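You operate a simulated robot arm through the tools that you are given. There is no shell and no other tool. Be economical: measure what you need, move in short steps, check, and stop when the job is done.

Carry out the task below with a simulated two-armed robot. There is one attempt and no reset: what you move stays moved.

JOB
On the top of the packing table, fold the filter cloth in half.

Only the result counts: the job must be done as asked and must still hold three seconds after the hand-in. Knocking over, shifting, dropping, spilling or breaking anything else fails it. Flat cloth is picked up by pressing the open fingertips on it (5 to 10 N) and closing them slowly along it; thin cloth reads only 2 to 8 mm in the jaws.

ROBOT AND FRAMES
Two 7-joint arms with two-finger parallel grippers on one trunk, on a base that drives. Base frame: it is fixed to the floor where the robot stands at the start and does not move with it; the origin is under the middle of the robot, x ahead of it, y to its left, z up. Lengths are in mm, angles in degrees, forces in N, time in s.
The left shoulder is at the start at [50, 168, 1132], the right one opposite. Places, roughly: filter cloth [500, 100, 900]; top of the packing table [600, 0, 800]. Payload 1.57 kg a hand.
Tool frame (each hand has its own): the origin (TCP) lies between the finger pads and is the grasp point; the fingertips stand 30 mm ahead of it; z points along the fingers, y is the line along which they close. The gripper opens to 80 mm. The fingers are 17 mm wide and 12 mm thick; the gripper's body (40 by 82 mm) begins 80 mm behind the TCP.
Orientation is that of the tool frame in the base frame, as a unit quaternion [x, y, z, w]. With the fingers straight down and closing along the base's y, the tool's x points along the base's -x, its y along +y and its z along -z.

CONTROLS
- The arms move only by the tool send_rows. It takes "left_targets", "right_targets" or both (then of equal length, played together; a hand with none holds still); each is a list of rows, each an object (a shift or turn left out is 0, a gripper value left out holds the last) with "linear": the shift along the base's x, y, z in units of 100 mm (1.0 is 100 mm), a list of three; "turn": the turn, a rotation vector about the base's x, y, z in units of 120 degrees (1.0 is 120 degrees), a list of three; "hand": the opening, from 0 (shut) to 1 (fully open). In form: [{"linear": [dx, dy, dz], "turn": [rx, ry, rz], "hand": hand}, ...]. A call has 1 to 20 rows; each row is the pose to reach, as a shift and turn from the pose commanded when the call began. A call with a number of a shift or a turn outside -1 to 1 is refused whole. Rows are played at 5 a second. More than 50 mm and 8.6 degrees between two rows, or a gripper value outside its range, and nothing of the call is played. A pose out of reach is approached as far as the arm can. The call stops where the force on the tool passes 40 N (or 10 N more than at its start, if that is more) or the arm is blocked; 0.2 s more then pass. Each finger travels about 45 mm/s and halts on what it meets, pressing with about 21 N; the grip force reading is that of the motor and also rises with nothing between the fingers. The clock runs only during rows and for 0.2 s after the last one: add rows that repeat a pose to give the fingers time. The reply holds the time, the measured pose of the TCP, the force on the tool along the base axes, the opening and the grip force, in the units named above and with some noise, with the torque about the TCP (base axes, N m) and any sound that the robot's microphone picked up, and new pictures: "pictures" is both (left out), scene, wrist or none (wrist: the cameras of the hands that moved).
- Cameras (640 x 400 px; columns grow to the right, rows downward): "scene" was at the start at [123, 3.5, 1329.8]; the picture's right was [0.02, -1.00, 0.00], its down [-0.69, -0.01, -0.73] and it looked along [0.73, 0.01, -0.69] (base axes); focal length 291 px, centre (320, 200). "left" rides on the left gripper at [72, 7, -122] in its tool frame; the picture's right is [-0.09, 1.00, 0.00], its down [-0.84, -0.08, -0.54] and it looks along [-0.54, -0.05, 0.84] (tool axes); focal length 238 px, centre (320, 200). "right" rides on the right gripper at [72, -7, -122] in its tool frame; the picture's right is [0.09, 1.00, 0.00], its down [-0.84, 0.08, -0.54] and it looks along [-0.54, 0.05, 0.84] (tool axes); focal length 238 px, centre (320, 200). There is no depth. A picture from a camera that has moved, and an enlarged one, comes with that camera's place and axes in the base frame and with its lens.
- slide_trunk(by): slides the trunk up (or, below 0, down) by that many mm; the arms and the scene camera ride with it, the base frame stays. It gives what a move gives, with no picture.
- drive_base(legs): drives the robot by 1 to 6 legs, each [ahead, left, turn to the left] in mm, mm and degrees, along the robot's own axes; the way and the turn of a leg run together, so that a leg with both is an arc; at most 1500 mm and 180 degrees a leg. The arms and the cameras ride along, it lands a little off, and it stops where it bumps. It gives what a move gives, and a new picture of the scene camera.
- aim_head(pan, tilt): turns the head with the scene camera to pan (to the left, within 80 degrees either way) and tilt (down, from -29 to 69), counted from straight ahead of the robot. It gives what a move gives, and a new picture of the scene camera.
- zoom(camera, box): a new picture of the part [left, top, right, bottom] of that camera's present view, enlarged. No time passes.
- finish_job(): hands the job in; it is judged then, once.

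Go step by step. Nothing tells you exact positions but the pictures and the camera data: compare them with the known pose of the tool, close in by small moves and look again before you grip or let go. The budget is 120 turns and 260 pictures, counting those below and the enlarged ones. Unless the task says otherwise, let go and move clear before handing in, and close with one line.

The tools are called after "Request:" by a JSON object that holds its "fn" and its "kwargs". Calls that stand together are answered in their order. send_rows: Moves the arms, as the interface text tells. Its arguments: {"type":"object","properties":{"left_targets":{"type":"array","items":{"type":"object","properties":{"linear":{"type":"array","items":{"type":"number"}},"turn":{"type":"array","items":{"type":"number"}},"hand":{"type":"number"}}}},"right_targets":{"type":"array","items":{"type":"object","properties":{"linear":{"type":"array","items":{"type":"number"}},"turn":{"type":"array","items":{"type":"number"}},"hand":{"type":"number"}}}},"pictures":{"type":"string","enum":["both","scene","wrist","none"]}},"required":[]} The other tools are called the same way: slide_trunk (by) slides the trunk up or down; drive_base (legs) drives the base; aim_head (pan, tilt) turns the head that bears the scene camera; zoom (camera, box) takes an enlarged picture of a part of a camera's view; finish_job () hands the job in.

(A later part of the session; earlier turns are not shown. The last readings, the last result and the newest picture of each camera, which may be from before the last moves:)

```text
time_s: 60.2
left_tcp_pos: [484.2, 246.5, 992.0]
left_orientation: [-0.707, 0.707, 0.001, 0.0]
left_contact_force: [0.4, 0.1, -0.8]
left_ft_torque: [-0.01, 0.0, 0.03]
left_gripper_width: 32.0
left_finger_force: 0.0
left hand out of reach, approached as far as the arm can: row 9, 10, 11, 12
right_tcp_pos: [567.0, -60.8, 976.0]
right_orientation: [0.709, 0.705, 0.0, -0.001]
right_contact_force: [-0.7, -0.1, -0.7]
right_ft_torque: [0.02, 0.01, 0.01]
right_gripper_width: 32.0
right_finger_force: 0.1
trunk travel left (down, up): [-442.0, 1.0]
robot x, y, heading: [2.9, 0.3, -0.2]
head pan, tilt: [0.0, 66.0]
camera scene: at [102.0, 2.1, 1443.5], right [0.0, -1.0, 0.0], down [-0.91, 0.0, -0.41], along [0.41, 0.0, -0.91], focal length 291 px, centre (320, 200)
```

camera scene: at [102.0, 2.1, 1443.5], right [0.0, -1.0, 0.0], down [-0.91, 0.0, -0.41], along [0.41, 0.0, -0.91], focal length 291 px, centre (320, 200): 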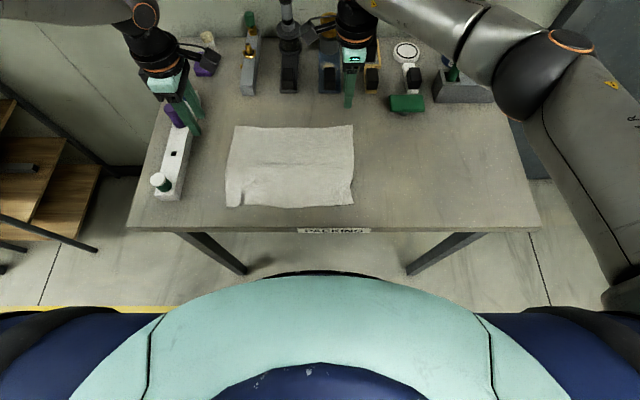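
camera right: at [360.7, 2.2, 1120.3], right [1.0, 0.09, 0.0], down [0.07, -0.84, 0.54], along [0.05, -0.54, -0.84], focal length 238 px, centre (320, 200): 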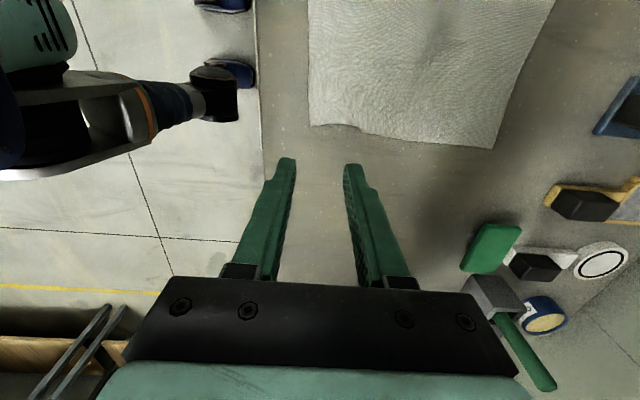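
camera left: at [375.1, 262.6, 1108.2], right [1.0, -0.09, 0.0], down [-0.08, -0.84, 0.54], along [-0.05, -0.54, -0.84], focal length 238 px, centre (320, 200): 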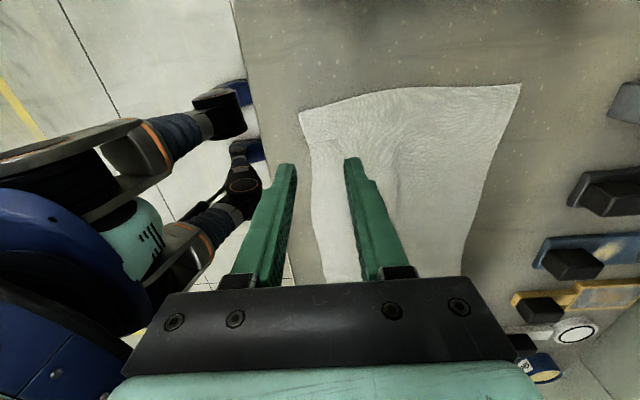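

Yaw isn't the cause, so the arm posture itself is. I'll look at the left arm to see how its elbow sits.

Request:
{"fn": "aim_head", "kwargs": {"pan": 50, "tilt": 25}}

Request:
{"fn": "aim_head", "kwargs": {"pan": -50, "tilt": 25}}

```text
time_s: 61.4
left_tcp_pos: [483.9, 246.2, 991.0]
left_orientation: [-0.707, 0.707, 0.001, -0.001]
left_contact_force: [-0.4, 0.3, 1.1]
left_ft_torque: [0.0, -0.01, 0.03]
left_gripper_width: 32.1
left_finger_force: 0.0
right_tcp_pos: [567.4, -59.2, 976.5]
right_orientation: [0.71, 0.705, -0.001, -0.001]
right_contact_force: [0.9, 0.0, 0.0]
right_ft_torque: [-0.02, -0.01, -0.01]
right_gripper_width: 31.8
right_finger_force: 0.1
trunk travel left (down, up): [-442.0, 1.0]
robot x, y, heading: [4.6, 0.1, -0.3]
head pan, tilt: [50.0, 25.0]
camera scene: at [101.8, 72.7, 1500.1], right [0.77, -0.64, 0.0], down [-0.27, -0.32, -0.91], along [0.58, 0.69, -0.42], focal length 291 px, centre (320, 200)
```

scene: 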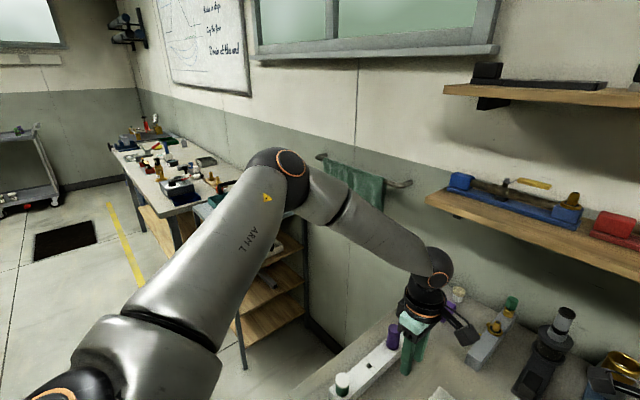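

```text
time_s: 63.1
left_tcp_pos: [484.2, 246.7, 991.6]
left_orientation: [0.707, -0.707, -0.001, 0.001]
left_contact_force: [0.9, 0.7, 0.1]
left_ft_torque: [-0.02, 0.01, 0.0]
left_gripper_width: 31.9
left_finger_force: 0.1
right_tcp_pos: [566.8, -58.5, 977.0]
right_orientation: [0.709, 0.706, 0.0, 0.0]
right_contact_force: [-1.0, -0.2, 0.7]
right_ft_torque: [0.02, -0.01, 0.04]
right_gripper_width: 32.1
right_finger_force: 0.0
trunk travel left (down, up): [-442.0, 1.0]
robot x, y, heading: [6.6, -0.6, 0.2]
head pan, tilt: [-50.0, 25.0]
camera scene: at [101.8, -68.4, 1500.1], right [-0.77, -0.64, 0.0], down [-0.27, 0.32, -0.91], along [0.58, -0.69, -0.42], focal length 291 px, centre (320, 200)
```

scene: 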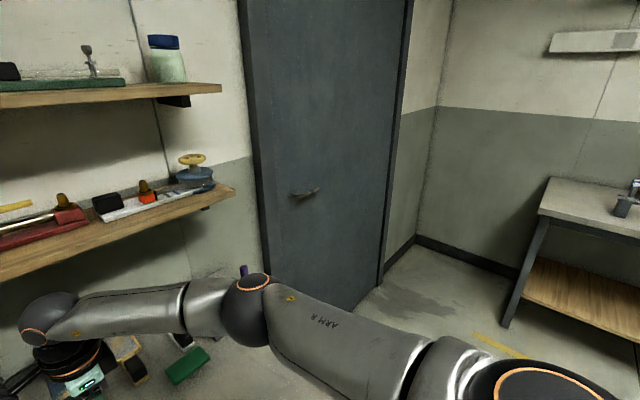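

The left elbow has ridden up high and outward, which is a drifted posture. I'll take the left hand back to its start region with yaw 0 to let the arm relax, then retry.

Request:
{"fn": "send_rows", "kwargs": {"left_targets": [{"turn": [0, 0, -0.07], "linear": [-0.05, 0.1, 0.1]}, {"turn": [0, 0, -0.14], "linear": [-0.1, 0.2, 0.2]}, {"turn": [0, 0, -0.21], "linear": [-0.2, 0.3, 0.3]}, {"turn": [0, 0, -0.28], "linear": [-0.3, 0.4, 0.4]}, {"turn": [0, 0, -0.35], "linear": [-0.4, 0.5, 0.5]}, {"turn": [0, 0, -0.42], "linear": [-0.5, 0.6, 0.6]}, {"turn": [0, 0, -0.49], "linear": [-0.6, 0.65, 0.7]}, {"turn": [0, 0, -0.56], "linear": [-0.7, 0.65, 0.8]}, {"turn": [0, 0, -0.63], "linear": [-0.8, 0.65, 0.9]}, {"turn": [0, 0, -0.7], "linear": [-0.8, 0.65, 1.0]}, {"turn": [0, 0, -0.75], "linear": [-0.8, 0.65, 1.0]}, {"turn": [0, 0, -0.75], "linear": [-0.8, 0.65, 1.0]}], "pictures": "none"}}

Request:
{"fn": "send_rows", "kwargs": {"left_targets": [{"linear": [-0.2, 0.3, -0.2]}, {"linear": [-0.4, 0.6, -0.4]}, {"linear": [-0.6, 0.8, -0.6]}, {"linear": [-0.6, 0.8, -0.9]}, {"linear": [-0.6, 0.8, -0.9]}], "pictures": "none"}}

Request:
{"fn": "aim_head", "kwargs": {"pan": 50, "tilt": 25}}

```text
time_s: 65.7
left_tcp_pos: [401.6, 311.0, 1094.2]
left_orientation: [0.001, 1.0, 0.001, 0.001]
left_contact_force: [-0.4, -0.2, -0.3]
left_ft_torque: [0.0, -0.01, 0.02]
left_gripper_width: 32.1
left_finger_force: 0.0
right_tcp_pos: [568.0, -60.1, 976.6]
right_orientation: [0.709, 0.706, 0.0, 0.0]
right_contact_force: [-0.3, -0.1, -0.2]
right_ft_torque: [-0.04, 0.03, 0.0]
right_gripper_width: 32.1
right_finger_force: 0.0
trunk travel left (down, up): [-442.0, 1.0]
robot x, y, heading: [2.6, 1.8, -0.2]
head pan, tilt: [-50.0, 25.0]
```

```text
time_s: 66.9
left_tcp_pos: [343.2, 391.3, 1001.0]
left_orientation: [0.0, 1.0, 0.001, 0.0]
left_contact_force: [0.0, -0.1, 0.4]
left_ft_torque: [-0.03, -0.02, 0.04]
left_gripper_width: 32.0
left_finger_force: 0.1
right_tcp_pos: [566.5, -59.4, 976.9]
right_orientation: [0.709, 0.705, 0.0, 0.0]
right_contact_force: [-0.3, 0.1, 0.2]
right_ft_torque: [0.01, -0.03, -0.04]
right_gripper_width: 32.0
right_finger_force: 0.1
trunk travel left (down, up): [-442.0, 1.0]
robot x, y, heading: [4.7, 1.1, -0.0]
head pan, tilt: [-50.0, 25.0]
```

```text
time_s: 68.7
left_tcp_pos: [343.3, 390.0, 1000.8]
left_orientation: [0.0, 1.0, 0.001, 0.0]
left_contact_force: [0.2, -0.6, -1.0]
left_ft_torque: [-0.01, -0.04, -0.03]
left_gripper_width: 32.0
left_finger_force: 0.1
right_tcp_pos: [567.3, -60.1, 976.6]
right_orientation: [0.709, 0.705, 0.0, 0.0]
right_contact_force: [-0.2, -0.4, 1.0]
right_ft_torque: [0.01, -0.02, -0.04]
right_gripper_width: 32.1
right_finger_force: 0.0
trunk travel left (down, up): [-442.0, 1.0]
robot x, y, heading: [3.0, -0.3, -0.1]
head pan, tilt: [50.0, 25.0]
camera scene: at [101.8, 72.7, 1500.1], right [0.77, -0.64, 0.0], down [-0.27, -0.32, -0.91], along [0.58, 0.69, -0.42], focal length 291 px, centre (320, 200)
```

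scene: 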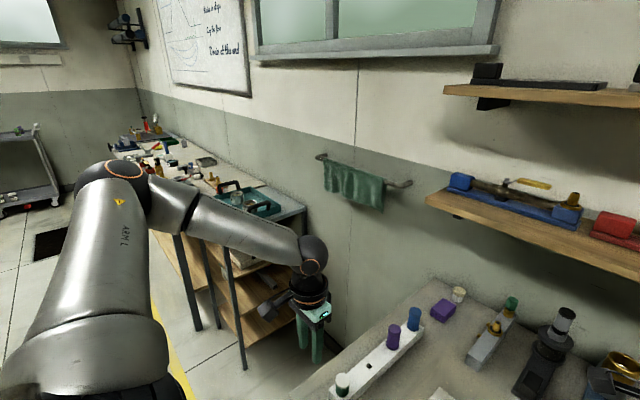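

The left arm is relaxed again. Now I'll test a diagonal approach over the rack (TCP above 1010) to the far-left spot.

Request:
{"fn": "send_rows", "kwargs": {"left_targets": [{"linear": [0.1, -0.1, 0.2]}, {"linear": [0.4, -0.4, 0.25]}, {"linear": [0.7, -0.7, 0.25]}, {"linear": [1.0, -1.0, 0.25]}, {"linear": [1.0, -1.0, 0.25]}], "pictures": "none"}}

Request:
{"fn": "send_rows", "kwargs": {"left_targets": [{"linear": [0.2, -0.3, 0]}, {"linear": [0.3, -0.6, -0.1]}, {"linear": [0.45, -0.9, -0.3]}, {"linear": [0.7, -0.95, -0.5]}, {"linear": [1.0, -0.95, -0.8]}, {"linear": [1.0, -0.95, -0.8]}], "pictures": "scene"}}

```text
time_s: 69.9
left_tcp_pos: [441.2, 291.0, 1028.3]
left_orientation: [-0.001, 1.0, 0.0, 0.0]
left_contact_force: [0.1, 1.2, 0.3]
left_ft_torque: [-0.03, -0.03, 0.01]
left_gripper_width: 32.3
left_finger_force: 0.1
right_tcp_pos: [566.6, -59.9, 976.1]
right_orientation: [0.709, 0.705, 0.001, 0.0]
right_contact_force: [-0.3, 0.7, 1.2]
right_ft_torque: [0.0, 0.03, 0.0]
right_gripper_width: 32.0
right_finger_force: 0.1
trunk travel left (down, up): [-442.0, 1.0]
robot x, y, heading: [0.8, -0.8, 0.2]
head pan, tilt: [50.0, 25.0]
```

```text
time_s: 71.3
left_tcp_pos: [482.0, 237.0, 1000.2]
left_orientation: [0.0, 1.0, 0.0, 0.0]
left_contact_force: [0.8, 0.3, -0.5]
left_ft_torque: [0.01, 0.01, 0.0]
left_gripper_width: 32.2
left_finger_force: 0.1
left hand out of reach, approached as far as the arm can: row 3, 4, 5, 6
right_tcp_pos: [567.5, -58.7, 976.1]
right_orientation: [0.709, 0.705, 0.001, 0.0]
right_contact_force: [-0.2, -0.5, -0.6]
right_ft_torque: [0.02, 0.01, 0.0]
right_gripper_width: 31.9
right_finger_force: 0.1
trunk travel left (down, up): [-442.0, 1.0]
robot x, y, heading: [1.9, 1.9, 0.0]
head pan, tilt: [50.0, 25.0]
camera scene: at [101.7, 72.6, 1500.2], right [0.77, -0.64, 0.0], down [-0.27, -0.32, -0.91], along [0.58, 0.69, -0.42], focal length 291 px, centre (320, 200)
```

scene: 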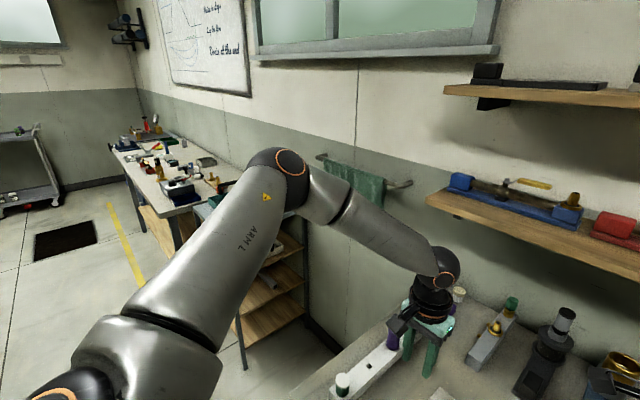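

The left elbow keeps riding high, while the right arm's elbow sits low and outward, which lets it reach. I'll try to swing the left elbow out by taking the hand inward at close range, then forward, then outward. The right hand moves aside first.

Request:
{"fn": "send_rows", "kwargs": {"left_targets": [{"linear": [-0.3, -0.2, 0.1]}, {"linear": [-0.6, -0.4, 0.15]}, {"linear": [-0.8, -0.7, 0.15]}, {"linear": [-0.8, -1.0, 0.15]}, {"linear": [-0.8, -1.0, 0.15]}], "right_targets": [{"linear": [-0.2, -0.3, 0.2]}, {"linear": [-0.4, -0.6, 0.4]}, {"linear": [-0.7, -0.8, 0.4]}, {"linear": [-1.0, -1.0, 0.4]}, {"linear": [-1.0, -1.0, 0.4]}], "pictures": "none"}}

Request:
{"fn": "send_rows", "kwargs": {"left_targets": [{"linear": [0, -0.3, 0]}, {"linear": [0, -0.6, 0]}, {"linear": [0.3, -0.7, -0.1]}, {"linear": [0.6, -0.7, -0.2]}, {"linear": [1.0, -0.7, -0.3]}, {"linear": [1.0, -0.7, -0.3]}], "pictures": "none"}}

Request:
{"fn": "send_rows", "kwargs": {"left_targets": [{"linear": [0.3, 0, -0.1]}, {"linear": [0.6, 0, -0.2]}, {"linear": [0.9, 0, -0.3]}, {"linear": [0.9, 0.3, -0.3]}, {"linear": [0.9, 0.6, -0.3]}, {"linear": [0.9, 0.95, -0.3]}, {"linear": [0.9, 0.95, -0.3]}], "pictures": "scene"}}

```text
time_s: 72.5
left_tcp_pos: [396.1, 151.6, 1020.7]
left_orientation: [0.0, 1.0, 0.0, -0.001]
left_contact_force: [-0.2, -0.3, -0.1]
left_ft_torque: [0.0, 0.02, 0.0]
left_gripper_width: 31.9
left_finger_force: 0.0
left hand out of reach, approached as far as the arm can: row 4, 5
right_tcp_pos: [466.5, -159.7, 1016.6]
right_orientation: [0.709, 0.705, 0.0, -0.001]
right_contact_force: [0.0, -0.2, -0.3]
right_ft_torque: [0.0, 0.01, 0.0]
right_gripper_width: 31.8
right_finger_force: 0.1
trunk travel left (down, up): [-442.0, 1.0]
robot x, y, heading: [-1.1, -0.5, 0.1]
head pan, tilt: [50.0, 25.0]
```

```text
time_s: 73.9
left_tcp_pos: [438.6, 165.1, 1040.3]
left_orientation: [-0.001, 1.0, 0.0, 0.0]
left_contact_force: [-0.9, -0.1, 0.0]
left_ft_torque: [0.03, 0.0, -0.01]
left_gripper_width: 32.1
left_finger_force: 0.0
left hand out of reach, approached as far as the arm can: row 1, 2, 3, 4, 5, 6
right_tcp_pos: [467.5, -161.2, 1014.2]
right_orientation: [0.709, 0.705, 0.0, 0.0]
right_contact_force: [0.4, 0.0, 0.3]
right_ft_torque: [0.02, 0.01, 0.01]
right_gripper_width: 32.0
right_finger_force: 0.0
trunk travel left (down, up): [-442.0, 1.0]
robot x, y, heading: [2.0, 3.5, 0.1]
head pan, tilt: [50.0, 25.0]
```

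```text
time_s: 75.5
left_tcp_pos: [514.8, 267.1, 1018.7]
left_orientation: [-0.001, 1.0, 0.0, 0.001]
left_contact_force: [-0.2, 0.7, 0.0]
left_ft_torque: [0.0, 0.02, 0.0]
left_gripper_width: 31.9
left_finger_force: 0.0
left hand out of reach, approached as far as the arm can: row 1, 2, 3, 4, 5, 6, 7
right_tcp_pos: [466.9, -160.1, 1016.4]
right_orientation: [0.709, 0.705, 0.0, 0.0]
right_contact_force: [-0.3, 0.0, 0.7]
right_ft_torque: [0.04, -0.02, -0.01]
right_gripper_width: 32.4
right_finger_force: 0.1
trunk travel left (down, up): [-442.0, 1.0]
robot x, y, heading: [-3.5, -1.5, -0.0]
head pan, tilt: [50.0, 25.0]
camera scene: at [101.6, 72.5, 1500.2], right [0.77, -0.64, 0.0], down [-0.27, -0.32, -0.91], along [0.58, 0.69, -0.42], focal length 291 px, centre (320, 200)
```

scene: 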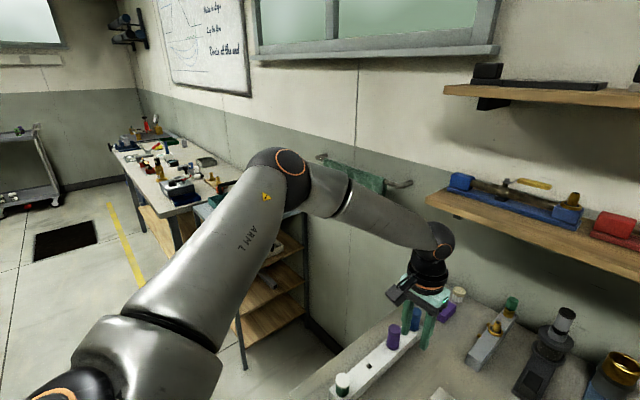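

The geometry shows the left elbow pinned at a joint limit, so inward-forward targets are blocked and a high trunk makes it worse. I'll lower the trunk again and shift the base to the right, so the cloth's left side falls inside the left arm's comfortable zone.

Request:
{"fn": "send_rows", "kwargs": {"left_targets": [{"linear": [-0.3, -0.1, 0.3]}, {"linear": [-0.6, -0.3, 0.6]}, {"linear": [-0.9, -0.5, 0.9]}, {"linear": [-1.0, -0.6, 1.0]}, {"linear": [-1.0, -0.6, 1.0]}], "right_targets": [{"linear": [0, 0, 0.3]}, {"linear": [0, 0, 0.6]}, {"linear": [0, 0, 0.9]}, {"linear": [0, 0, 1.0]}, {"linear": [0, 0, 1.0]}], "pictures": "none"}}

Request:
{"fn": "slide_trunk", "kwargs": {"by": -142}}

Request:
{"fn": "aim_head", "kwargs": {"pan": 0, "tilt": 66}}

```text
time_s: 76.7
left_tcp_pos: [413.6, 205.8, 1119.2]
left_orientation: [0.0, 1.0, 0.001, 0.0]
left_contact_force: [-0.4, -0.4, -0.5]
left_ft_torque: [0.0, -0.02, 0.01]
left_gripper_width: 32.0
left_finger_force: 0.0
right_tcp_pos: [467.1, -159.6, 1117.2]
right_orientation: [0.709, 0.705, 0.001, -0.001]
right_contact_force: [1.0, 0.0, -0.5]
right_ft_torque: [0.0, 0.0, 0.01]
right_gripper_width: 32.0
right_finger_force: 0.1
trunk travel left (down, up): [-442.0, 1.0]
robot x, y, heading: [3.1, 1.5, -0.1]
head pan, tilt: [50.0, 25.0]
```

```text
time_s: 78.4
left_tcp_pos: [415.4, 206.7, 976.6]
left_orientation: [0.0, 1.0, 0.001, 0.0]
left_contact_force: [0.6, 0.0, -0.1]
left_ft_torque: [0.02, 0.01, -0.01]
left_gripper_width: 31.8
left_finger_force: 0.0
right_tcp_pos: [466.7, -159.4, 973.9]
right_orientation: [0.709, 0.705, 0.0, 0.0]
right_contact_force: [0.4, -0.3, -0.9]
right_ft_torque: [-0.03, 0.02, -0.01]
right_gripper_width: 31.9
right_finger_force: 0.1
trunk travel left (down, up): [-300.0, 143.0]
robot x, y, heading: [1.6, -2.4, -0.2]
head pan, tilt: [50.0, 25.0]
```

```text
time_s: 79.5
left_tcp_pos: [415.4, 206.4, 977.4]
left_orientation: [0.001, 1.0, 0.0, 0.0]
left_contact_force: [0.0, 0.6, 0.1]
left_ft_torque: [-0.03, 0.06, 0.01]
left_gripper_width: 32.1
left_finger_force: 0.1
right_tcp_pos: [467.0, -158.4, 974.8]
right_orientation: [0.709, 0.705, 0.0, 0.001]
right_contact_force: [0.2, 0.2, 0.5]
right_ft_torque: [0.03, -0.03, -0.02]
right_gripper_width: 31.7
right_finger_force: 0.0
trunk travel left (down, up): [-300.0, 143.0]
robot x, y, heading: [2.6, 1.5, -0.0]
head pan, tilt: [0.0, 66.0]
camera scene: at [102.0, 2.2, 1301.5], right [0.0, -1.0, 0.0], down [-0.91, 0.0, -0.41], along [0.41, 0.0, -0.91], focal length 291 px, centre (320, 200)
```

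scene: 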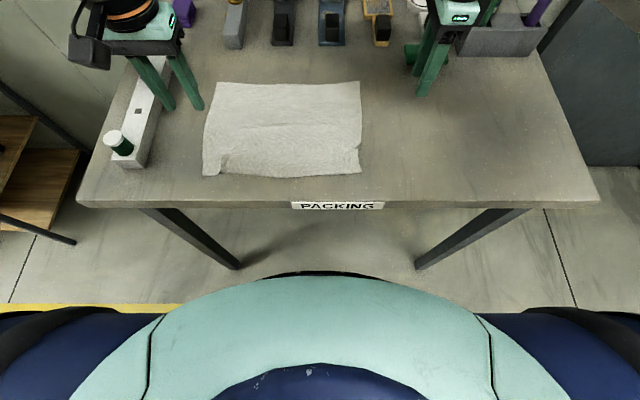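

The cloth corners are NL (352,209), NR (358,-69), FR (575,-79) and FL (572,216). I'll lift the hands a bit, lower the trunk 40 mm and shift the base 65 mm to the right.

Request:
{"fn": "slide_trunk", "kwargs": {"by": -40}}

Request:
{"fn": "drive_base", "kwargs": {"legs": [[0, -65, 0]]}}

Request:
{"fn": "send_rows", "kwargs": {"left_targets": [{"turn": [0, 0, 0.07], "linear": [0.05, 0.05, 0.1]}, {"turn": [0, 0, 0.14], "linear": [0.1, 0.1, 0.1]}, {"turn": [0, 0, 0.21], "linear": [0.3, 0.15, 0.1]}, {"turn": [0, 0, 0.28], "linear": [0.5, 0.2, 0.1]}, {"turn": [0, 0, 0.35], "linear": [0.7, 0.25, 0.1]}, {"turn": [0, 0, 0.42], "linear": [0.9, 0.3, 0.1]}, {"turn": [0, 0, 0.49], "linear": [1.0, 0.45, 0.1]}, {"turn": [0, 0, 0.56], "linear": [1.0, 0.49, 0.0]}, {"turn": [0, 0, 0.63], "linear": [1.0, 0.49, -0.1]}, {"turn": [0, 0, 0.7], "linear": [1.0, 0.49, -0.2]}, {"turn": [0, 0, 0.75], "linear": [1.0, 0.49, -0.3]}, {"turn": [0, 0, 0.75], "linear": [1.0, 0.49, -0.3]}], "pictures": "scene"}}

```text
time_s: 80.4
left_tcp_pos: [415.4, 206.4, 936.9]
left_orientation: [0.0, 1.0, 0.001, -0.001]
left_contact_force: [0.2, -0.2, -0.2]
left_ft_torque: [0.03, -0.01, -0.02]
left_gripper_width: 32.0
left_finger_force: 0.1
right_tcp_pos: [466.5, -159.4, 934.3]
right_orientation: [0.709, 0.705, 0.0, 0.0]
right_contact_force: [-0.2, 0.7, 0.4]
right_ft_torque: [-0.04, 0.01, -0.03]
right_gripper_width: 31.9
right_finger_force: 0.1
trunk travel left (down, up): [-260.0, 183.0]
robot x, y, heading: [-2.0, -0.1, -0.3]
head pan, tilt: [0.0, 66.0]
```

```text
time_s: 81.4
left_tcp_pos: [415.1, 143.1, 937.2]
left_orientation: [-0.001, 1.0, 0.001, 0.0]
left_contact_force: [0.1, 0.6, 1.0]
left_ft_torque: [0.0, -0.01, 0.0]
left_gripper_width: 31.9
left_finger_force: 0.0
right_tcp_pos: [466.9, -224.7, 934.6]
right_orientation: [0.709, 0.705, 0.0, 0.0]
right_contact_force: [0.5, 0.4, 0.4]
right_ft_torque: [0.06, 0.0, 0.03]
right_gripper_width: 31.8
right_finger_force: 0.1
trunk travel left (down, up): [-260.0, 183.0]
robot x, y, heading: [3.9, -65.0, 0.1]
head pan, tilt: [0.0, 66.0]
camera scene: at [102.0, -62.8, 1261.5], right [0.0, -1.0, 0.0], down [-0.91, 0.0, -0.41], along [0.41, 0.0, -0.91], focal length 291 px, centre (320, 200)
```

scene: 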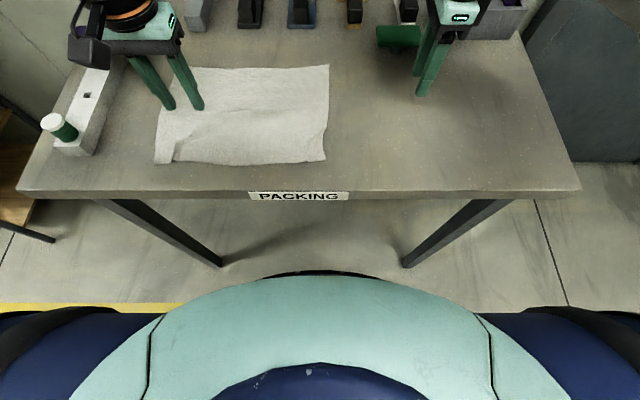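

```text
time_s: 84.0
left_tcp_pos: [515.1, 193.3, 906.7]
left_orientation: [0.708, -0.706, -0.001, 0.001]
left_contact_force: [0.6, 0.5, -0.2]
left_ft_torque: [-0.01, 0.01, -0.03]
left_gripper_width: 32.2
left_finger_force: 0.1
right_tcp_pos: [467.7, -223.9, 934.2]
right_orientation: [0.709, 0.705, 0.0, 0.0]
right_contact_force: [-0.9, 0.5, -0.3]
right_ft_torque: [0.0, -0.02, -0.03]
right_gripper_width: 32.2
right_finger_force: 0.0
trunk travel left (down, up): [-260.0, 183.0]
robot x, y, heading: [5.4, -63.3, -0.4]
head pan, tilt: [0.0, 66.0]
camera scene: at [102.0, -62.2, 1261.5], right [0.0, -1.0, 0.0], down [-0.91, 0.0, -0.41], along [0.41, 0.0, -0.91], focal length 291 px, centre (320, 200)
```

scene: 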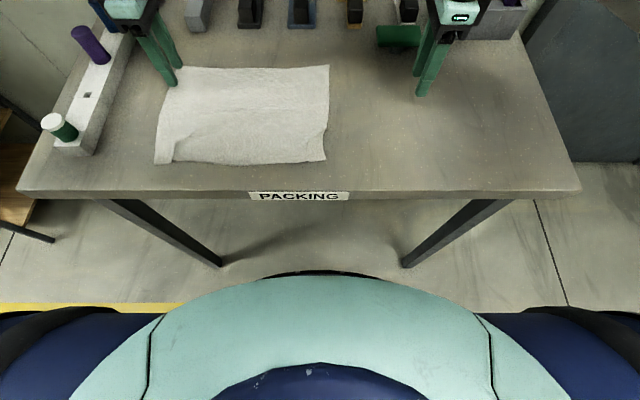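

The left hand now reaches (515,193,907) freely. I'll probe on to the far edge zone.

Request:
{"fn": "send_rows", "kwargs": {"left_targets": [{"linear": [0.25, 0, 0]}, {"linear": [0.5, 0, 0]}, {"linear": [0.6, 0, -0.1]}, {"linear": [0.6, 0, -0.1]}], "pictures": "none"}}

```text
time_s: 85.0
left_tcp_pos: [545.0, 203.3, 908.2]
left_orientation: [0.707, -0.707, 0.0, 0.0]
left_contact_force: [-0.3, -0.4, -0.4]
left_ft_torque: [-0.01, 0.02, 0.0]
left_gripper_width: 32.0
left_finger_force: 0.0
left hand out of reach, approached as far as the arm can: row 2, 3, 4
right_tcp_pos: [466.5, -223.6, 933.8]
right_orientation: [0.709, 0.705, 0.0, 0.0]
right_contact_force: [0.0, -0.1, -0.3]
right_ft_torque: [0.0, 0.01, 0.03]
right_gripper_width: 32.0
right_finger_force: 0.0
trunk travel left (down, up): [-260.0, 183.0]
robot x, y, heading: [2.2, -59.6, 0.2]
head pan, tilt: [0.0, 66.0]
```

With a 45 mm drive forward later the left will reach the far edge. Now both hands go to above the near corners.

Request:
{"fn": "send_rows", "kwargs": {"left_targets": [{"linear": [-0.2, 0, 0.15]}, {"linear": [-0.55, 0, 0.15]}, {"linear": [-0.9, 0, 0.15]}, {"linear": [-1.0, -0.05, 0.15]}], "right_targets": [{"linear": [-0.2, 0.2, 0.0]}, {"linear": [-0.4, 0.45, 0.0]}, {"linear": [-0.6, 0.75, 0.0]}, {"linear": [-0.8, 1.0, 0.0]}], "pictures": "none"}}

Request:
{"fn": "send_rows", "kwargs": {"left_targets": [{"linear": [-0.3, -0.02, 0]}, {"linear": [-0.6, -0.05, -0.1]}, {"linear": [-0.8, -0.08, -0.25]}, {"linear": [-0.8, -0.08, -0.25]}], "right_targets": [{"linear": [-0.1, 0.3, 0.0]}, {"linear": [-0.16, 0.55, -0.1]}, {"linear": [-0.16, 0.7, -0.3]}, {"linear": [-0.16, 0.7, -0.35]}], "pictures": "both"}}

```text
time_s: 86.0
left_tcp_pos: [445.4, 198.9, 924.3]
left_orientation: [0.707, -0.707, -0.001, 0.0]
left_contact_force: [1.1, -0.1, -0.8]
left_ft_torque: [-0.01, -0.02, -0.01]
left_gripper_width: 32.2
left_finger_force: 0.0
right_tcp_pos: [386.3, -122.2, 934.0]
right_orientation: [0.71, 0.705, 0.0, 0.0]
right_contact_force: [0.0, 0.1, -0.3]
right_ft_torque: [-0.04, 0.01, -0.02]
right_gripper_width: 31.9
right_finger_force: 0.1
trunk travel left (down, up): [-260.0, 183.0]
robot x, y, heading: [3.5, -64.2, 0.1]
head pan, tilt: [0.0, 66.0]
```

```text
time_s: 87.0
left_tcp_pos: [365.3, 190.3, 898.1]
left_orientation: [0.708, -0.706, -0.001, 0.001]
left_contact_force: [-1.3, 0.0, -0.4]
left_ft_torque: [-0.01, 0.0, -0.02]
left_gripper_width: 32.2
left_finger_force: 0.1
right_tcp_pos: [371.3, -52.6, 898.6]
right_orientation: [0.71, 0.704, -0.001, -0.001]
right_contact_force: [-0.7, -1.1, 0.0]
right_ft_torque: [0.0, -0.01, 0.0]
right_gripper_width: 32.1
right_finger_force: 0.0
trunk travel left (down, up): [-260.0, 183.0]
robot x, y, heading: [5.0, -59.6, 0.0]
head pan, tilt: [0.0, 66.0]
camera scene: at [102.0, -62.2, 1261.5], right [0.0, -1.0, 0.0], down [-0.91, 0.0, -0.41], along [0.41, 0.0, -0.91], focal length 291 px, centre (320, 200)
camera right: at [364.2, 19.0, 1019.5], right [1.0, 0.09, 0.0], down [0.07, -0.84, 0.54], along [0.05, -0.54, -0.84], focal length 238 px, centre (320, 200)
camera left: at [358.6, 118.2, 1019.2], right [-1.0, 0.09, 0.0], down [0.08, 0.84, 0.54], along [0.05, 0.54, -0.84], focal length 238 px, centre (320, 200)
```

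scene: 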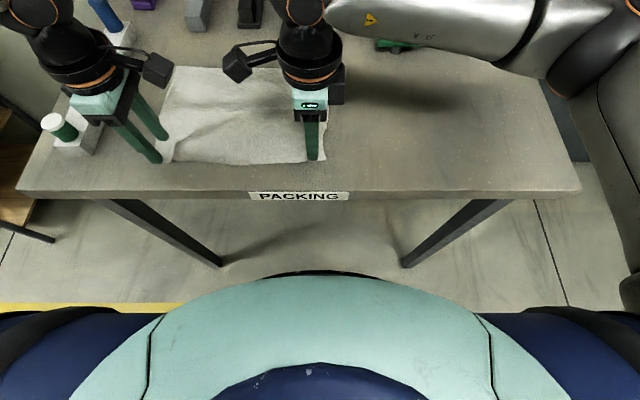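
right: 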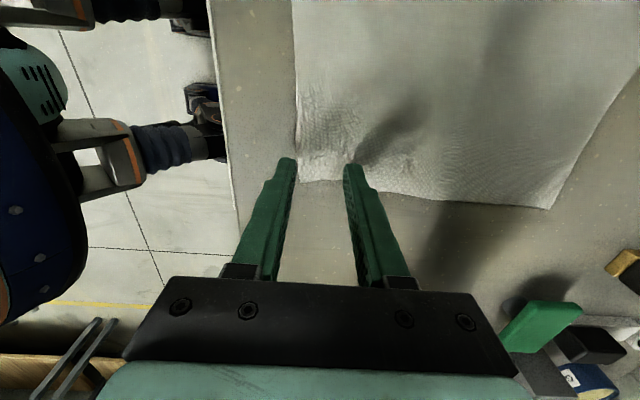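
left: 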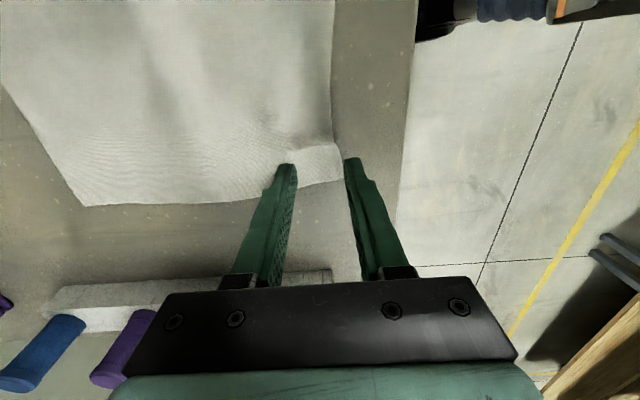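

The hands straddle the near edge well: one finger just off the cloth, the other on it. I'll lower to a light press.

Request:
{"fn": "send_rows", "kwargs": {"left_targets": [{"linear": [0, 0, -0.08]}, {"linear": [0, 0, -0.14]}, {"linear": [0, 0, -0.165]}, {"linear": [0, 0, -0.18]}, {"linear": [0, 0, -0.18]}], "right_targets": [{"linear": [-0.03, 0, -0.08]}, {"linear": [-0.03, 0, -0.14]}, {"linear": [-0.03, 0, -0.165]}, {"linear": [-0.03, 0, -0.18]}, {"linear": [-0.03, 0, -0.18]}], "pictures": "none"}}

```text
time_s: 88.2
left_tcp_pos: [364.3, 190.3, 881.4]
left_orientation: [0.708, -0.706, 0.0, -0.001]
left_contact_force: [-1.1, 2.1, 12.2]
left_ft_torque: [0.09, 0.04, -0.03]
left_gripper_width: 32.3
left_finger_force: 0.1
right_tcp_pos: [367.5, -54.5, 881.4]
right_orientation: [0.709, 0.705, 0.001, 0.0]
right_contact_force: [0.7, 0.7, 1.5]
right_ft_torque: [-0.02, -0.01, -0.01]
right_gripper_width: 32.3
right_finger_force: 0.3
trunk travel left (down, up): [-260.0, 183.0]
robot x, y, heading: [1.6, -61.4, -0.1]
head pan, tilt: [0.0, 66.0]
```

The left presses with 12 N and the right with only 1.5 N. I'll lower the right 1 mm, then close both slowly.

Request:
{"fn": "send_rows", "kwargs": {"left_targets": [{"linear": [0, 0, 0]}, {"linear": [0, 0, 0]}, {"hand": 0.36}, {"hand": 0.32}, {"hand": 0.28}, {"hand": 0.24}, {"hand": 0.2}, {"hand": 0.16}, {"hand": 0.12}, {"hand": 0.08}, {"hand": 0.04}, {"hand": 0.0}, {"hand": 0.0}], "right_targets": [{"linear": [0, 0, -0.006]}, {"linear": [0, 0, -0.011]}, {"linear": [0, 0, -0.011], "hand": 0.36}, {"linear": [0, 0, -0.011], "hand": 0.32}, {"linear": [0, 0, -0.011], "hand": 0.28}, {"linear": [0, 0, -0.011], "hand": 0.24}, {"linear": [0, 0, -0.011], "hand": 0.2}, {"linear": [0, 0, -0.011], "hand": 0.16}, {"linear": [0, 0, -0.011], "hand": 0.12}, {"linear": [0, 0, -0.011], "hand": 0.08}, {"linear": [0, 0, -0.011], "hand": 0.04}, {"linear": [0, 0, -0.011], "hand": 0.0}, {"linear": [0, 0, -0.011], "hand": 0.0}], "pictures": "wrist"}}

```text
time_s: 91.0
left_tcp_pos: [365.5, 191.0, 881.5]
left_orientation: [0.708, -0.707, 0.0, 0.0]
left_contact_force: [2.8, 1.1, 14.2]
left_ft_torque: [0.04, -0.08, -0.01]
left_gripper_width: 2.3
left_finger_force: 21.1
right_tcp_pos: [365.8, -53.7, 879.6]
right_orientation: [0.709, 0.705, 0.002, 0.0]
right_contact_force: [5.5, -0.4, 21.2]
right_ft_torque: [-0.18, -0.31, 0.04]
right_gripper_width: 7.0
right_finger_force: 20.8
trunk travel left (down, up): [-260.0, 183.0]
robot x, y, heading: [-2.7, -66.8, 0.2]
head pan, tilt: [0.0, 66.0]
camera right: at [360.3, 17.8, 1002.0], right [1.0, 0.09, 0.0], down [0.07, -0.84, 0.54], along [0.05, -0.54, -0.84], focal length 238 px, centre (320, 200)
camera left: at [358.1, 117.9, 1002.9], right [-1.0, 0.09, 0.0], down [0.08, 0.84, 0.54], along [0.05, 0.54, -0.84], focal length 238 px, centre (320, 200)
```

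right: 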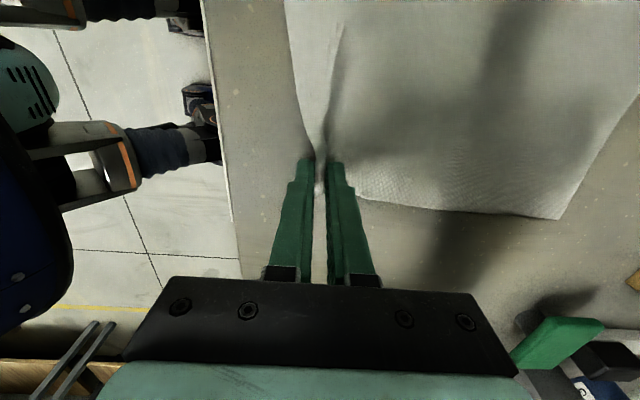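
left: 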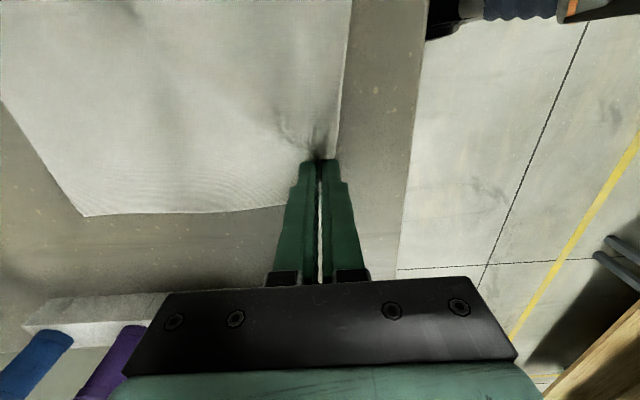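

Both grips caught the edge right at the corners (2.3 and 7.0 mm), and the far edge now lies at x ≈ 558. The fold line should be at about 448 and the landing at about 533. I'll lift in a small arc.

Request:
{"fn": "send_rows", "kwargs": {"left_targets": [{"linear": [0, 0, 0.06]}, {"linear": [0.02, 0, 0.13]}, {"linear": [0.05, 0, 0.21]}, {"linear": [0.09, 0, 0.29]}, {"linear": [0.14, 0, 0.37]}, {"linear": [0.2, 0, 0.45]}, {"linear": [0.27, 0, 0.53]}, {"linear": [0.36, 0, 0.6]}, {"linear": [0.36, 0, 0.6]}], "right_targets": [{"linear": [0, 0, 0.06]}, {"linear": [0.02, 0, 0.13]}, {"linear": [0.05, 0, 0.21]}, {"linear": [0.09, 0, 0.29]}, {"linear": [0.14, 0, 0.37]}, {"linear": [0.2, 0, 0.45]}, {"linear": [0.27, 0, 0.53]}, {"linear": [0.36, 0, 0.61]}, {"linear": [0.36, 0, 0.61]}], "pictures": "scene"}}

Request:
{"fn": "zoom", "kwargs": {"camera": "scene", "box": [120, 30, 380, 192]}}

```text
time_s: 93.0
left_tcp_pos: [400.8, 189.9, 940.5]
left_orientation: [0.707, -0.707, -0.001, 0.0]
left_contact_force: [-0.2, 0.3, -0.3]
left_ft_torque: [-0.02, -0.02, -0.01]
left_gripper_width: 2.2
left_finger_force: 21.0
right_tcp_pos: [403.9, -54.1, 941.2]
right_orientation: [0.709, 0.705, 0.0, 0.0]
right_contact_force: [-0.1, -0.6, 0.2]
right_ft_torque: [0.02, 0.01, -0.03]
right_gripper_width: 6.7
right_finger_force: 20.7
trunk travel left (down, up): [-260.0, 183.0]
robot x, y, heading: [2.8, -70.9, -0.1]
head pan, tilt: [0.0, 66.0]
camera scene: at [102.0, -62.2, 1261.5], right [0.0, -1.0, 0.0], down [-0.91, 0.0, -0.41], along [0.41, 0.0, -0.91], focal length 291 px, centre (320, 200)
```

scene: 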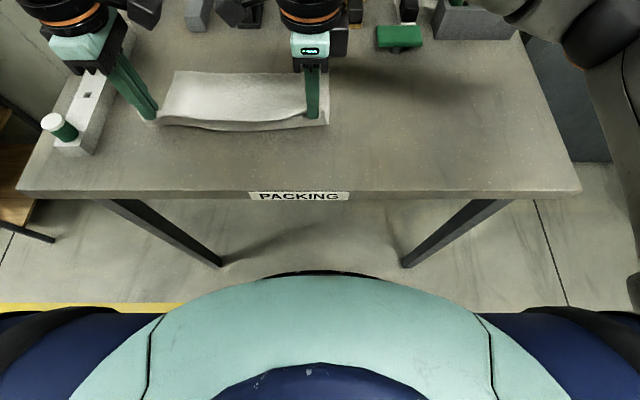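

```text
2.46 times, centred on (250, 111) of scene
camera zoom: at [102.0, -62.2, 1261.5], right [0.0, -1.0, 0.0], down [-0.91, 0.0, -0.41], along [0.41, 0.0, -0.91], focal length 715 px, centre (492, 419)
```

zoom: 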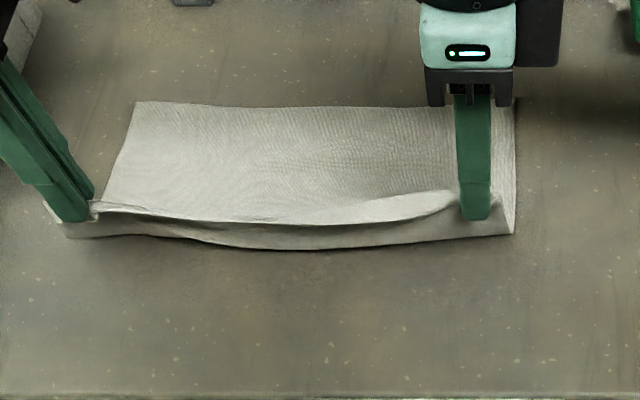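

The lift is clean with no tension; the cloth folds up at x ≈ 431 and the far edge stays at 560. Next I'll drive 45 mm forward.

Request:
{"fn": "drive_base", "kwargs": {"legs": [[45, 0, 0]]}}

Request:
{"fn": "zoom", "kwargs": {"camera": "scene", "box": [120, 30, 380, 192]}}

```text
time_s: 93.9
left_tcp_pos: [446.5, 190.5, 939.7]
left_orientation: [0.707, -0.707, -0.001, 0.0]
left_contact_force: [-0.4, 0.2, -0.5]
left_ft_torque: [0.02, 0.04, 0.03]
left_gripper_width: 2.3
left_finger_force: 21.1
right_tcp_pos: [450.5, -54.3, 940.5]
right_orientation: [0.709, 0.705, 0.0, 0.0]
right_contact_force: [-0.3, -0.5, -0.8]
right_ft_torque: [-0.01, -0.01, -0.02]
right_gripper_width: 6.6
right_finger_force: 22.1
trunk travel left (down, up): [-260.0, 183.0]
robot x, y, heading: [49.9, -64.5, 0.1]
head pan, tilt: [0.0, 66.0]
camera scene: at [147.7, -62.1, 1261.4], right [0.0, -1.0, 0.0], down [-0.91, 0.0, -0.41], along [0.41, 0.0, -0.91], focal length 291 px, centre (320, 200)
```

scene: 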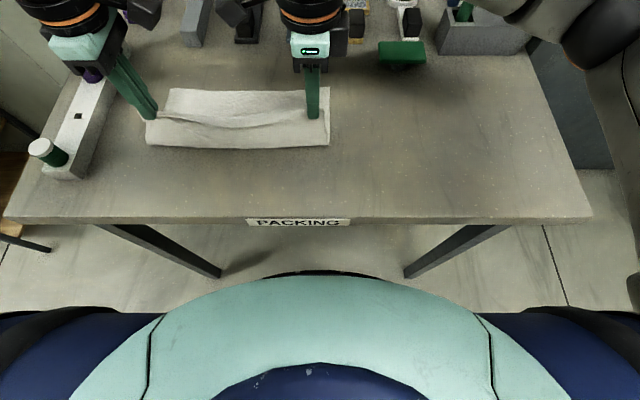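

```text
2.46 times, centred on (250, 111) of scene
camera zoom: at [147.7, -62.1, 1261.4], right [0.0, -1.0, 0.0], down [-0.91, 0.0, -0.41], along [0.41, 0.0, -0.91], focal length 715 px, centre (492, 419)
```

zoom: 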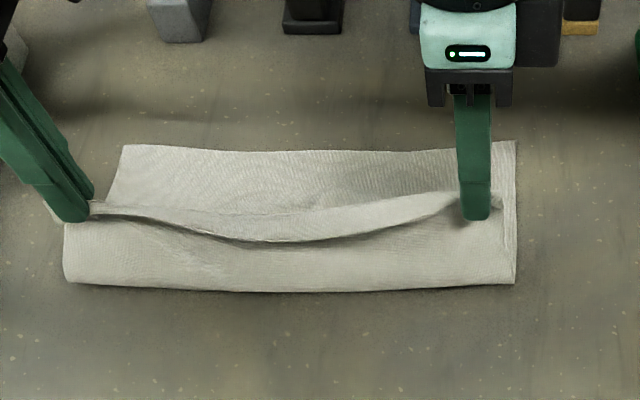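

Very good: the fold is at x ≈ 434 and straight, the far edge at 562. I'll carry on forward and down to x ≈ 533.

Request:
{"fn": "send_rows", "kwargs": {"left_targets": [{"linear": [0.1, 0, 0]}, {"linear": [0.2, 0, -0.02]}, {"linear": [0.3, 0, -0.05]}, {"linear": [0.4, 0, -0.09]}, {"linear": [0.5, 0, -0.14]}, {"linear": [0.6, 0, -0.2]}, {"linear": [0.7, 0.01, -0.27]}, {"linear": [0.79, 0.02, -0.34]}, {"linear": [0.86, 0.02, -0.4]}, {"linear": [0.86, 0.02, -0.4]}], "right_targets": [{"linear": [0.1, 0, 0]}, {"linear": [0.2, 0, -0.02]}, {"linear": [0.3, 0, -0.05]}, {"linear": [0.4, 0, -0.09]}, {"linear": [0.5, 0, -0.14]}, {"linear": [0.6, 0, -0.2]}, {"linear": [0.7, -0.01, -0.27]}, {"linear": [0.77, -0.02, -0.34]}, {"linear": [0.83, -0.02, -0.4]}, {"linear": [0.83, -0.02, -0.4]}]}}

Request:
{"fn": "zoom", "kwargs": {"camera": "scene", "box": [120, 30, 380, 192]}}

```text
time_s: 96.1
left_tcp_pos: [531.1, 193.3, 900.2]
left_orientation: [0.708, -0.706, -0.001, 0.001]
left_contact_force: [0.1, -0.3, 0.8]
left_ft_torque: [-0.02, 0.02, 0.0]
left_gripper_width: 2.1
left_finger_force: 21.1
right_tcp_pos: [532.7, -56.0, 901.1]
right_orientation: [0.709, 0.706, 0.0, 0.0]
right_contact_force: [-0.1, 0.7, -0.4]
right_ft_torque: [0.02, 0.01, 0.02]
right_gripper_width: 6.3
right_finger_force: 21.1
trunk travel left (down, up): [-260.0, 183.0]
robot x, y, heading: [44.6, -59.9, -0.0]
head pan, tilt: [0.0, 66.0]
camera scene: at [147.0, -62.2, 1261.5], right [0.0, -1.0, 0.0], down [-0.91, 0.0, -0.41], along [0.41, 0.0, -0.91], focal length 291 px, centre (320, 200)
camera right: at [525.3, 15.9, 1021.8], right [1.0, 0.09, 0.0], down [0.07, -0.84, 0.54], along [0.05, -0.54, -0.84], focal length 238 px, centre (320, 200)
camera left: at [525.6, 121.0, 1021.8], right [-1.0, 0.09, 0.0], down [0.08, 0.84, 0.54], along [0.05, 0.54, -0.84], focal length 238 px, centre (320, 200)
```

scene: 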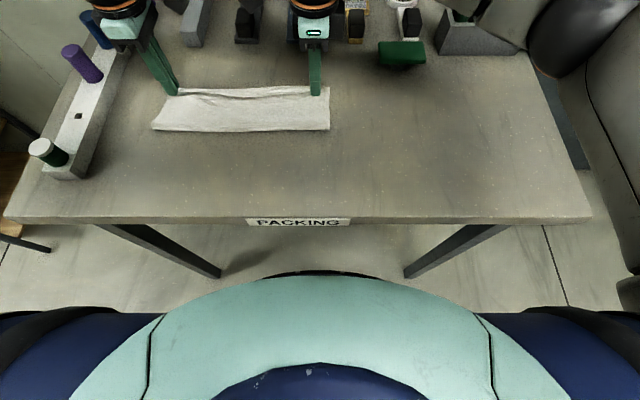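
right: 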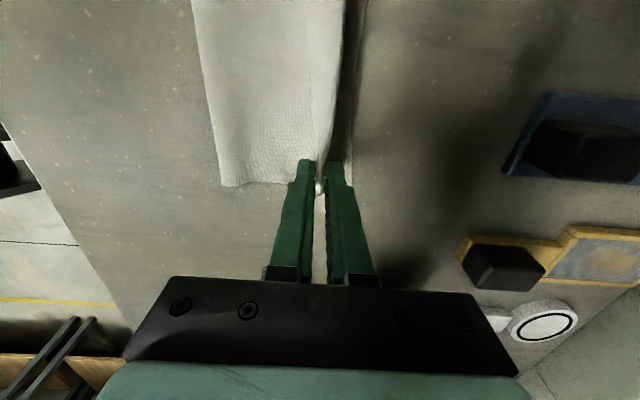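
left: 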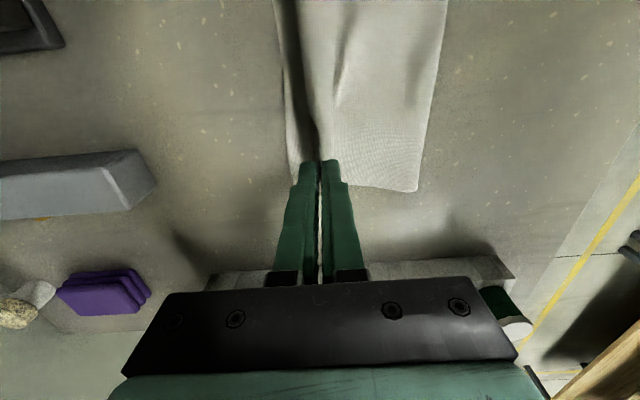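

```text
2.46 times, centred on (250, 111) of scene
camera zoom: at [147.0, -62.2, 1261.5], right [0.0, -1.0, 0.0], down [-0.91, 0.0, -0.41], along [0.41, 0.0, -0.91], focal length 715 px, centre (492, 419)
```

zoom: 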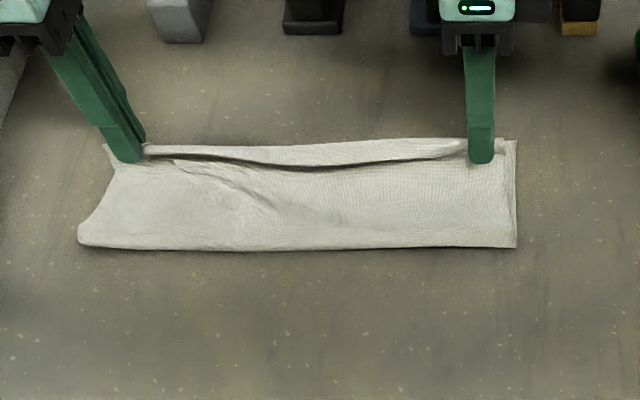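

The fold is at x ≈ 460 and the far edge at 558, so the halves are about 98/123, with slack in the upper layer. I'll lower the edge while easing slightly back to push slack to the fold, then open the fingers.

Request:
{"fn": "send_rows", "kwargs": {"left_targets": [{"linear": [-0.02, 0, -0.05]}, {"linear": [-0.04, 0, -0.1]}, {"linear": [-0.06, 0, -0.14]}, {"linear": [-0.06, 0, -0.14]}, {"linear": [-0.06, 0, -0.14], "hand": 0.08}, {"linear": [-0.06, 0, -0.14], "hand": 0.16}, {"linear": [-0.06, 0, -0.14], "hand": 0.25}, {"linear": [-0.06, 0, -0.14], "hand": 0.25}], "right_targets": [{"linear": [-0.02, 0, -0.05]}, {"linear": [-0.04, 0, -0.1]}, {"linear": [-0.06, 0, -0.15]}, {"linear": [-0.06, 0, -0.15]}, {"linear": [-0.06, 0, -0.15], "hand": 0.16}, {"linear": [-0.06, 0, -0.15], "hand": 0.24}, {"linear": [-0.06, 0, -0.15], "hand": 0.3}, {"linear": [-0.06, 0, -0.15], "hand": 0.3}]}}

Request:
{"fn": "zoom", "kwargs": {"camera": "scene", "box": [120, 30, 380, 192]}}

```text
time_s: 97.9
left_tcp_pos: [526.1, 193.3, 885.7]
left_orientation: [0.708, -0.707, -0.001, 0.001]
left_contact_force: [0.8, 0.1, 0.9]
left_ft_torque: [-0.01, -0.02, 0.02]
left_gripper_width: 20.2
left_finger_force: 0.1
right_tcp_pos: [526.8, -56.9, 887.5]
right_orientation: [0.709, 0.705, 0.001, 0.0]
right_contact_force: [1.2, 0.2, 0.0]
right_ft_torque: [0.02, -0.03, -0.03]
right_gripper_width: 24.2
right_finger_force: 0.2
trunk travel left (down, up): [-260.0, 183.0]
robot x, y, heading: [48.0, -63.7, -0.0]
head pan, tilt: [0.0, 66.0]
camera scene: at [147.0, -62.1, 1261.5], right [0.0, -1.0, 0.0], down [-0.91, 0.0, -0.41], along [0.41, 0.0, -0.91], focal length 291 px, centre (320, 200)
camera right: at [519.1, 16.1, 1006.9], right [1.0, 0.09, 0.0], down [0.07, -0.84, 0.54], along [0.05, -0.54, -0.84], focal length 238 px, centre (320, 200)
camera left: at [519.6, 120.8, 1007.8], right [-1.0, 0.09, 0.0], down [0.08, 0.84, 0.54], along [0.05, 0.54, -0.84], focal length 238 px, centre (320, 200)
```

scene: 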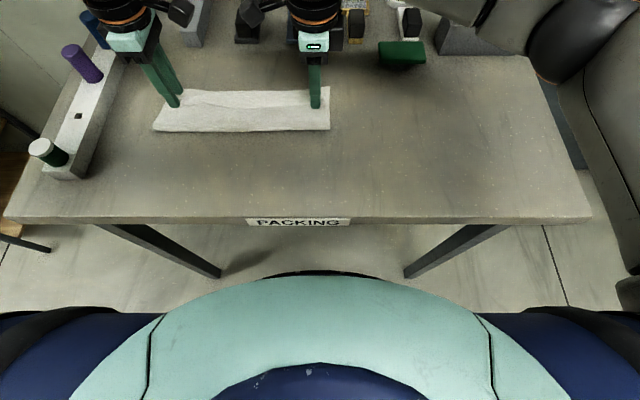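
right: 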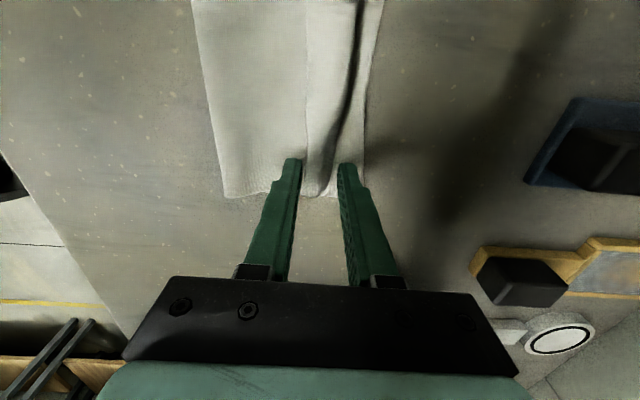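
left: 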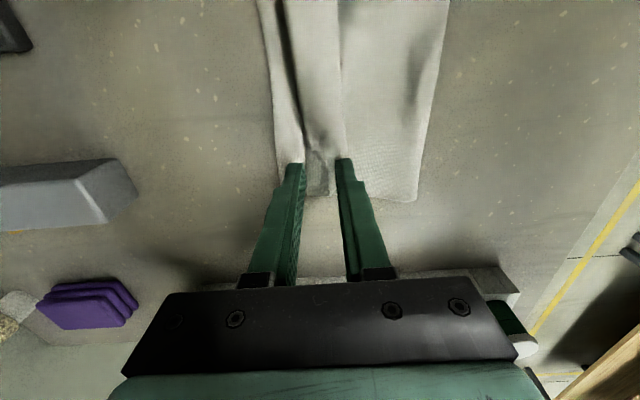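

```text
2.46 times, centred on (250, 111) of scene
camera zoom: at [147.0, -62.1, 1261.5], right [0.0, -1.0, 0.0], down [-0.91, 0.0, -0.41], along [0.41, 0.0, -0.91], focal length 715 px, centre (492, 419)
```

zoom: 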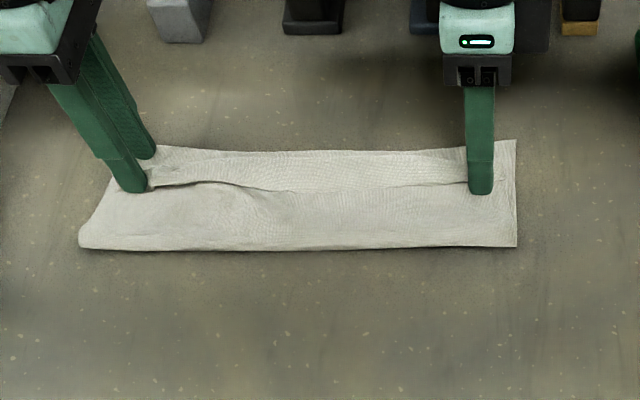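

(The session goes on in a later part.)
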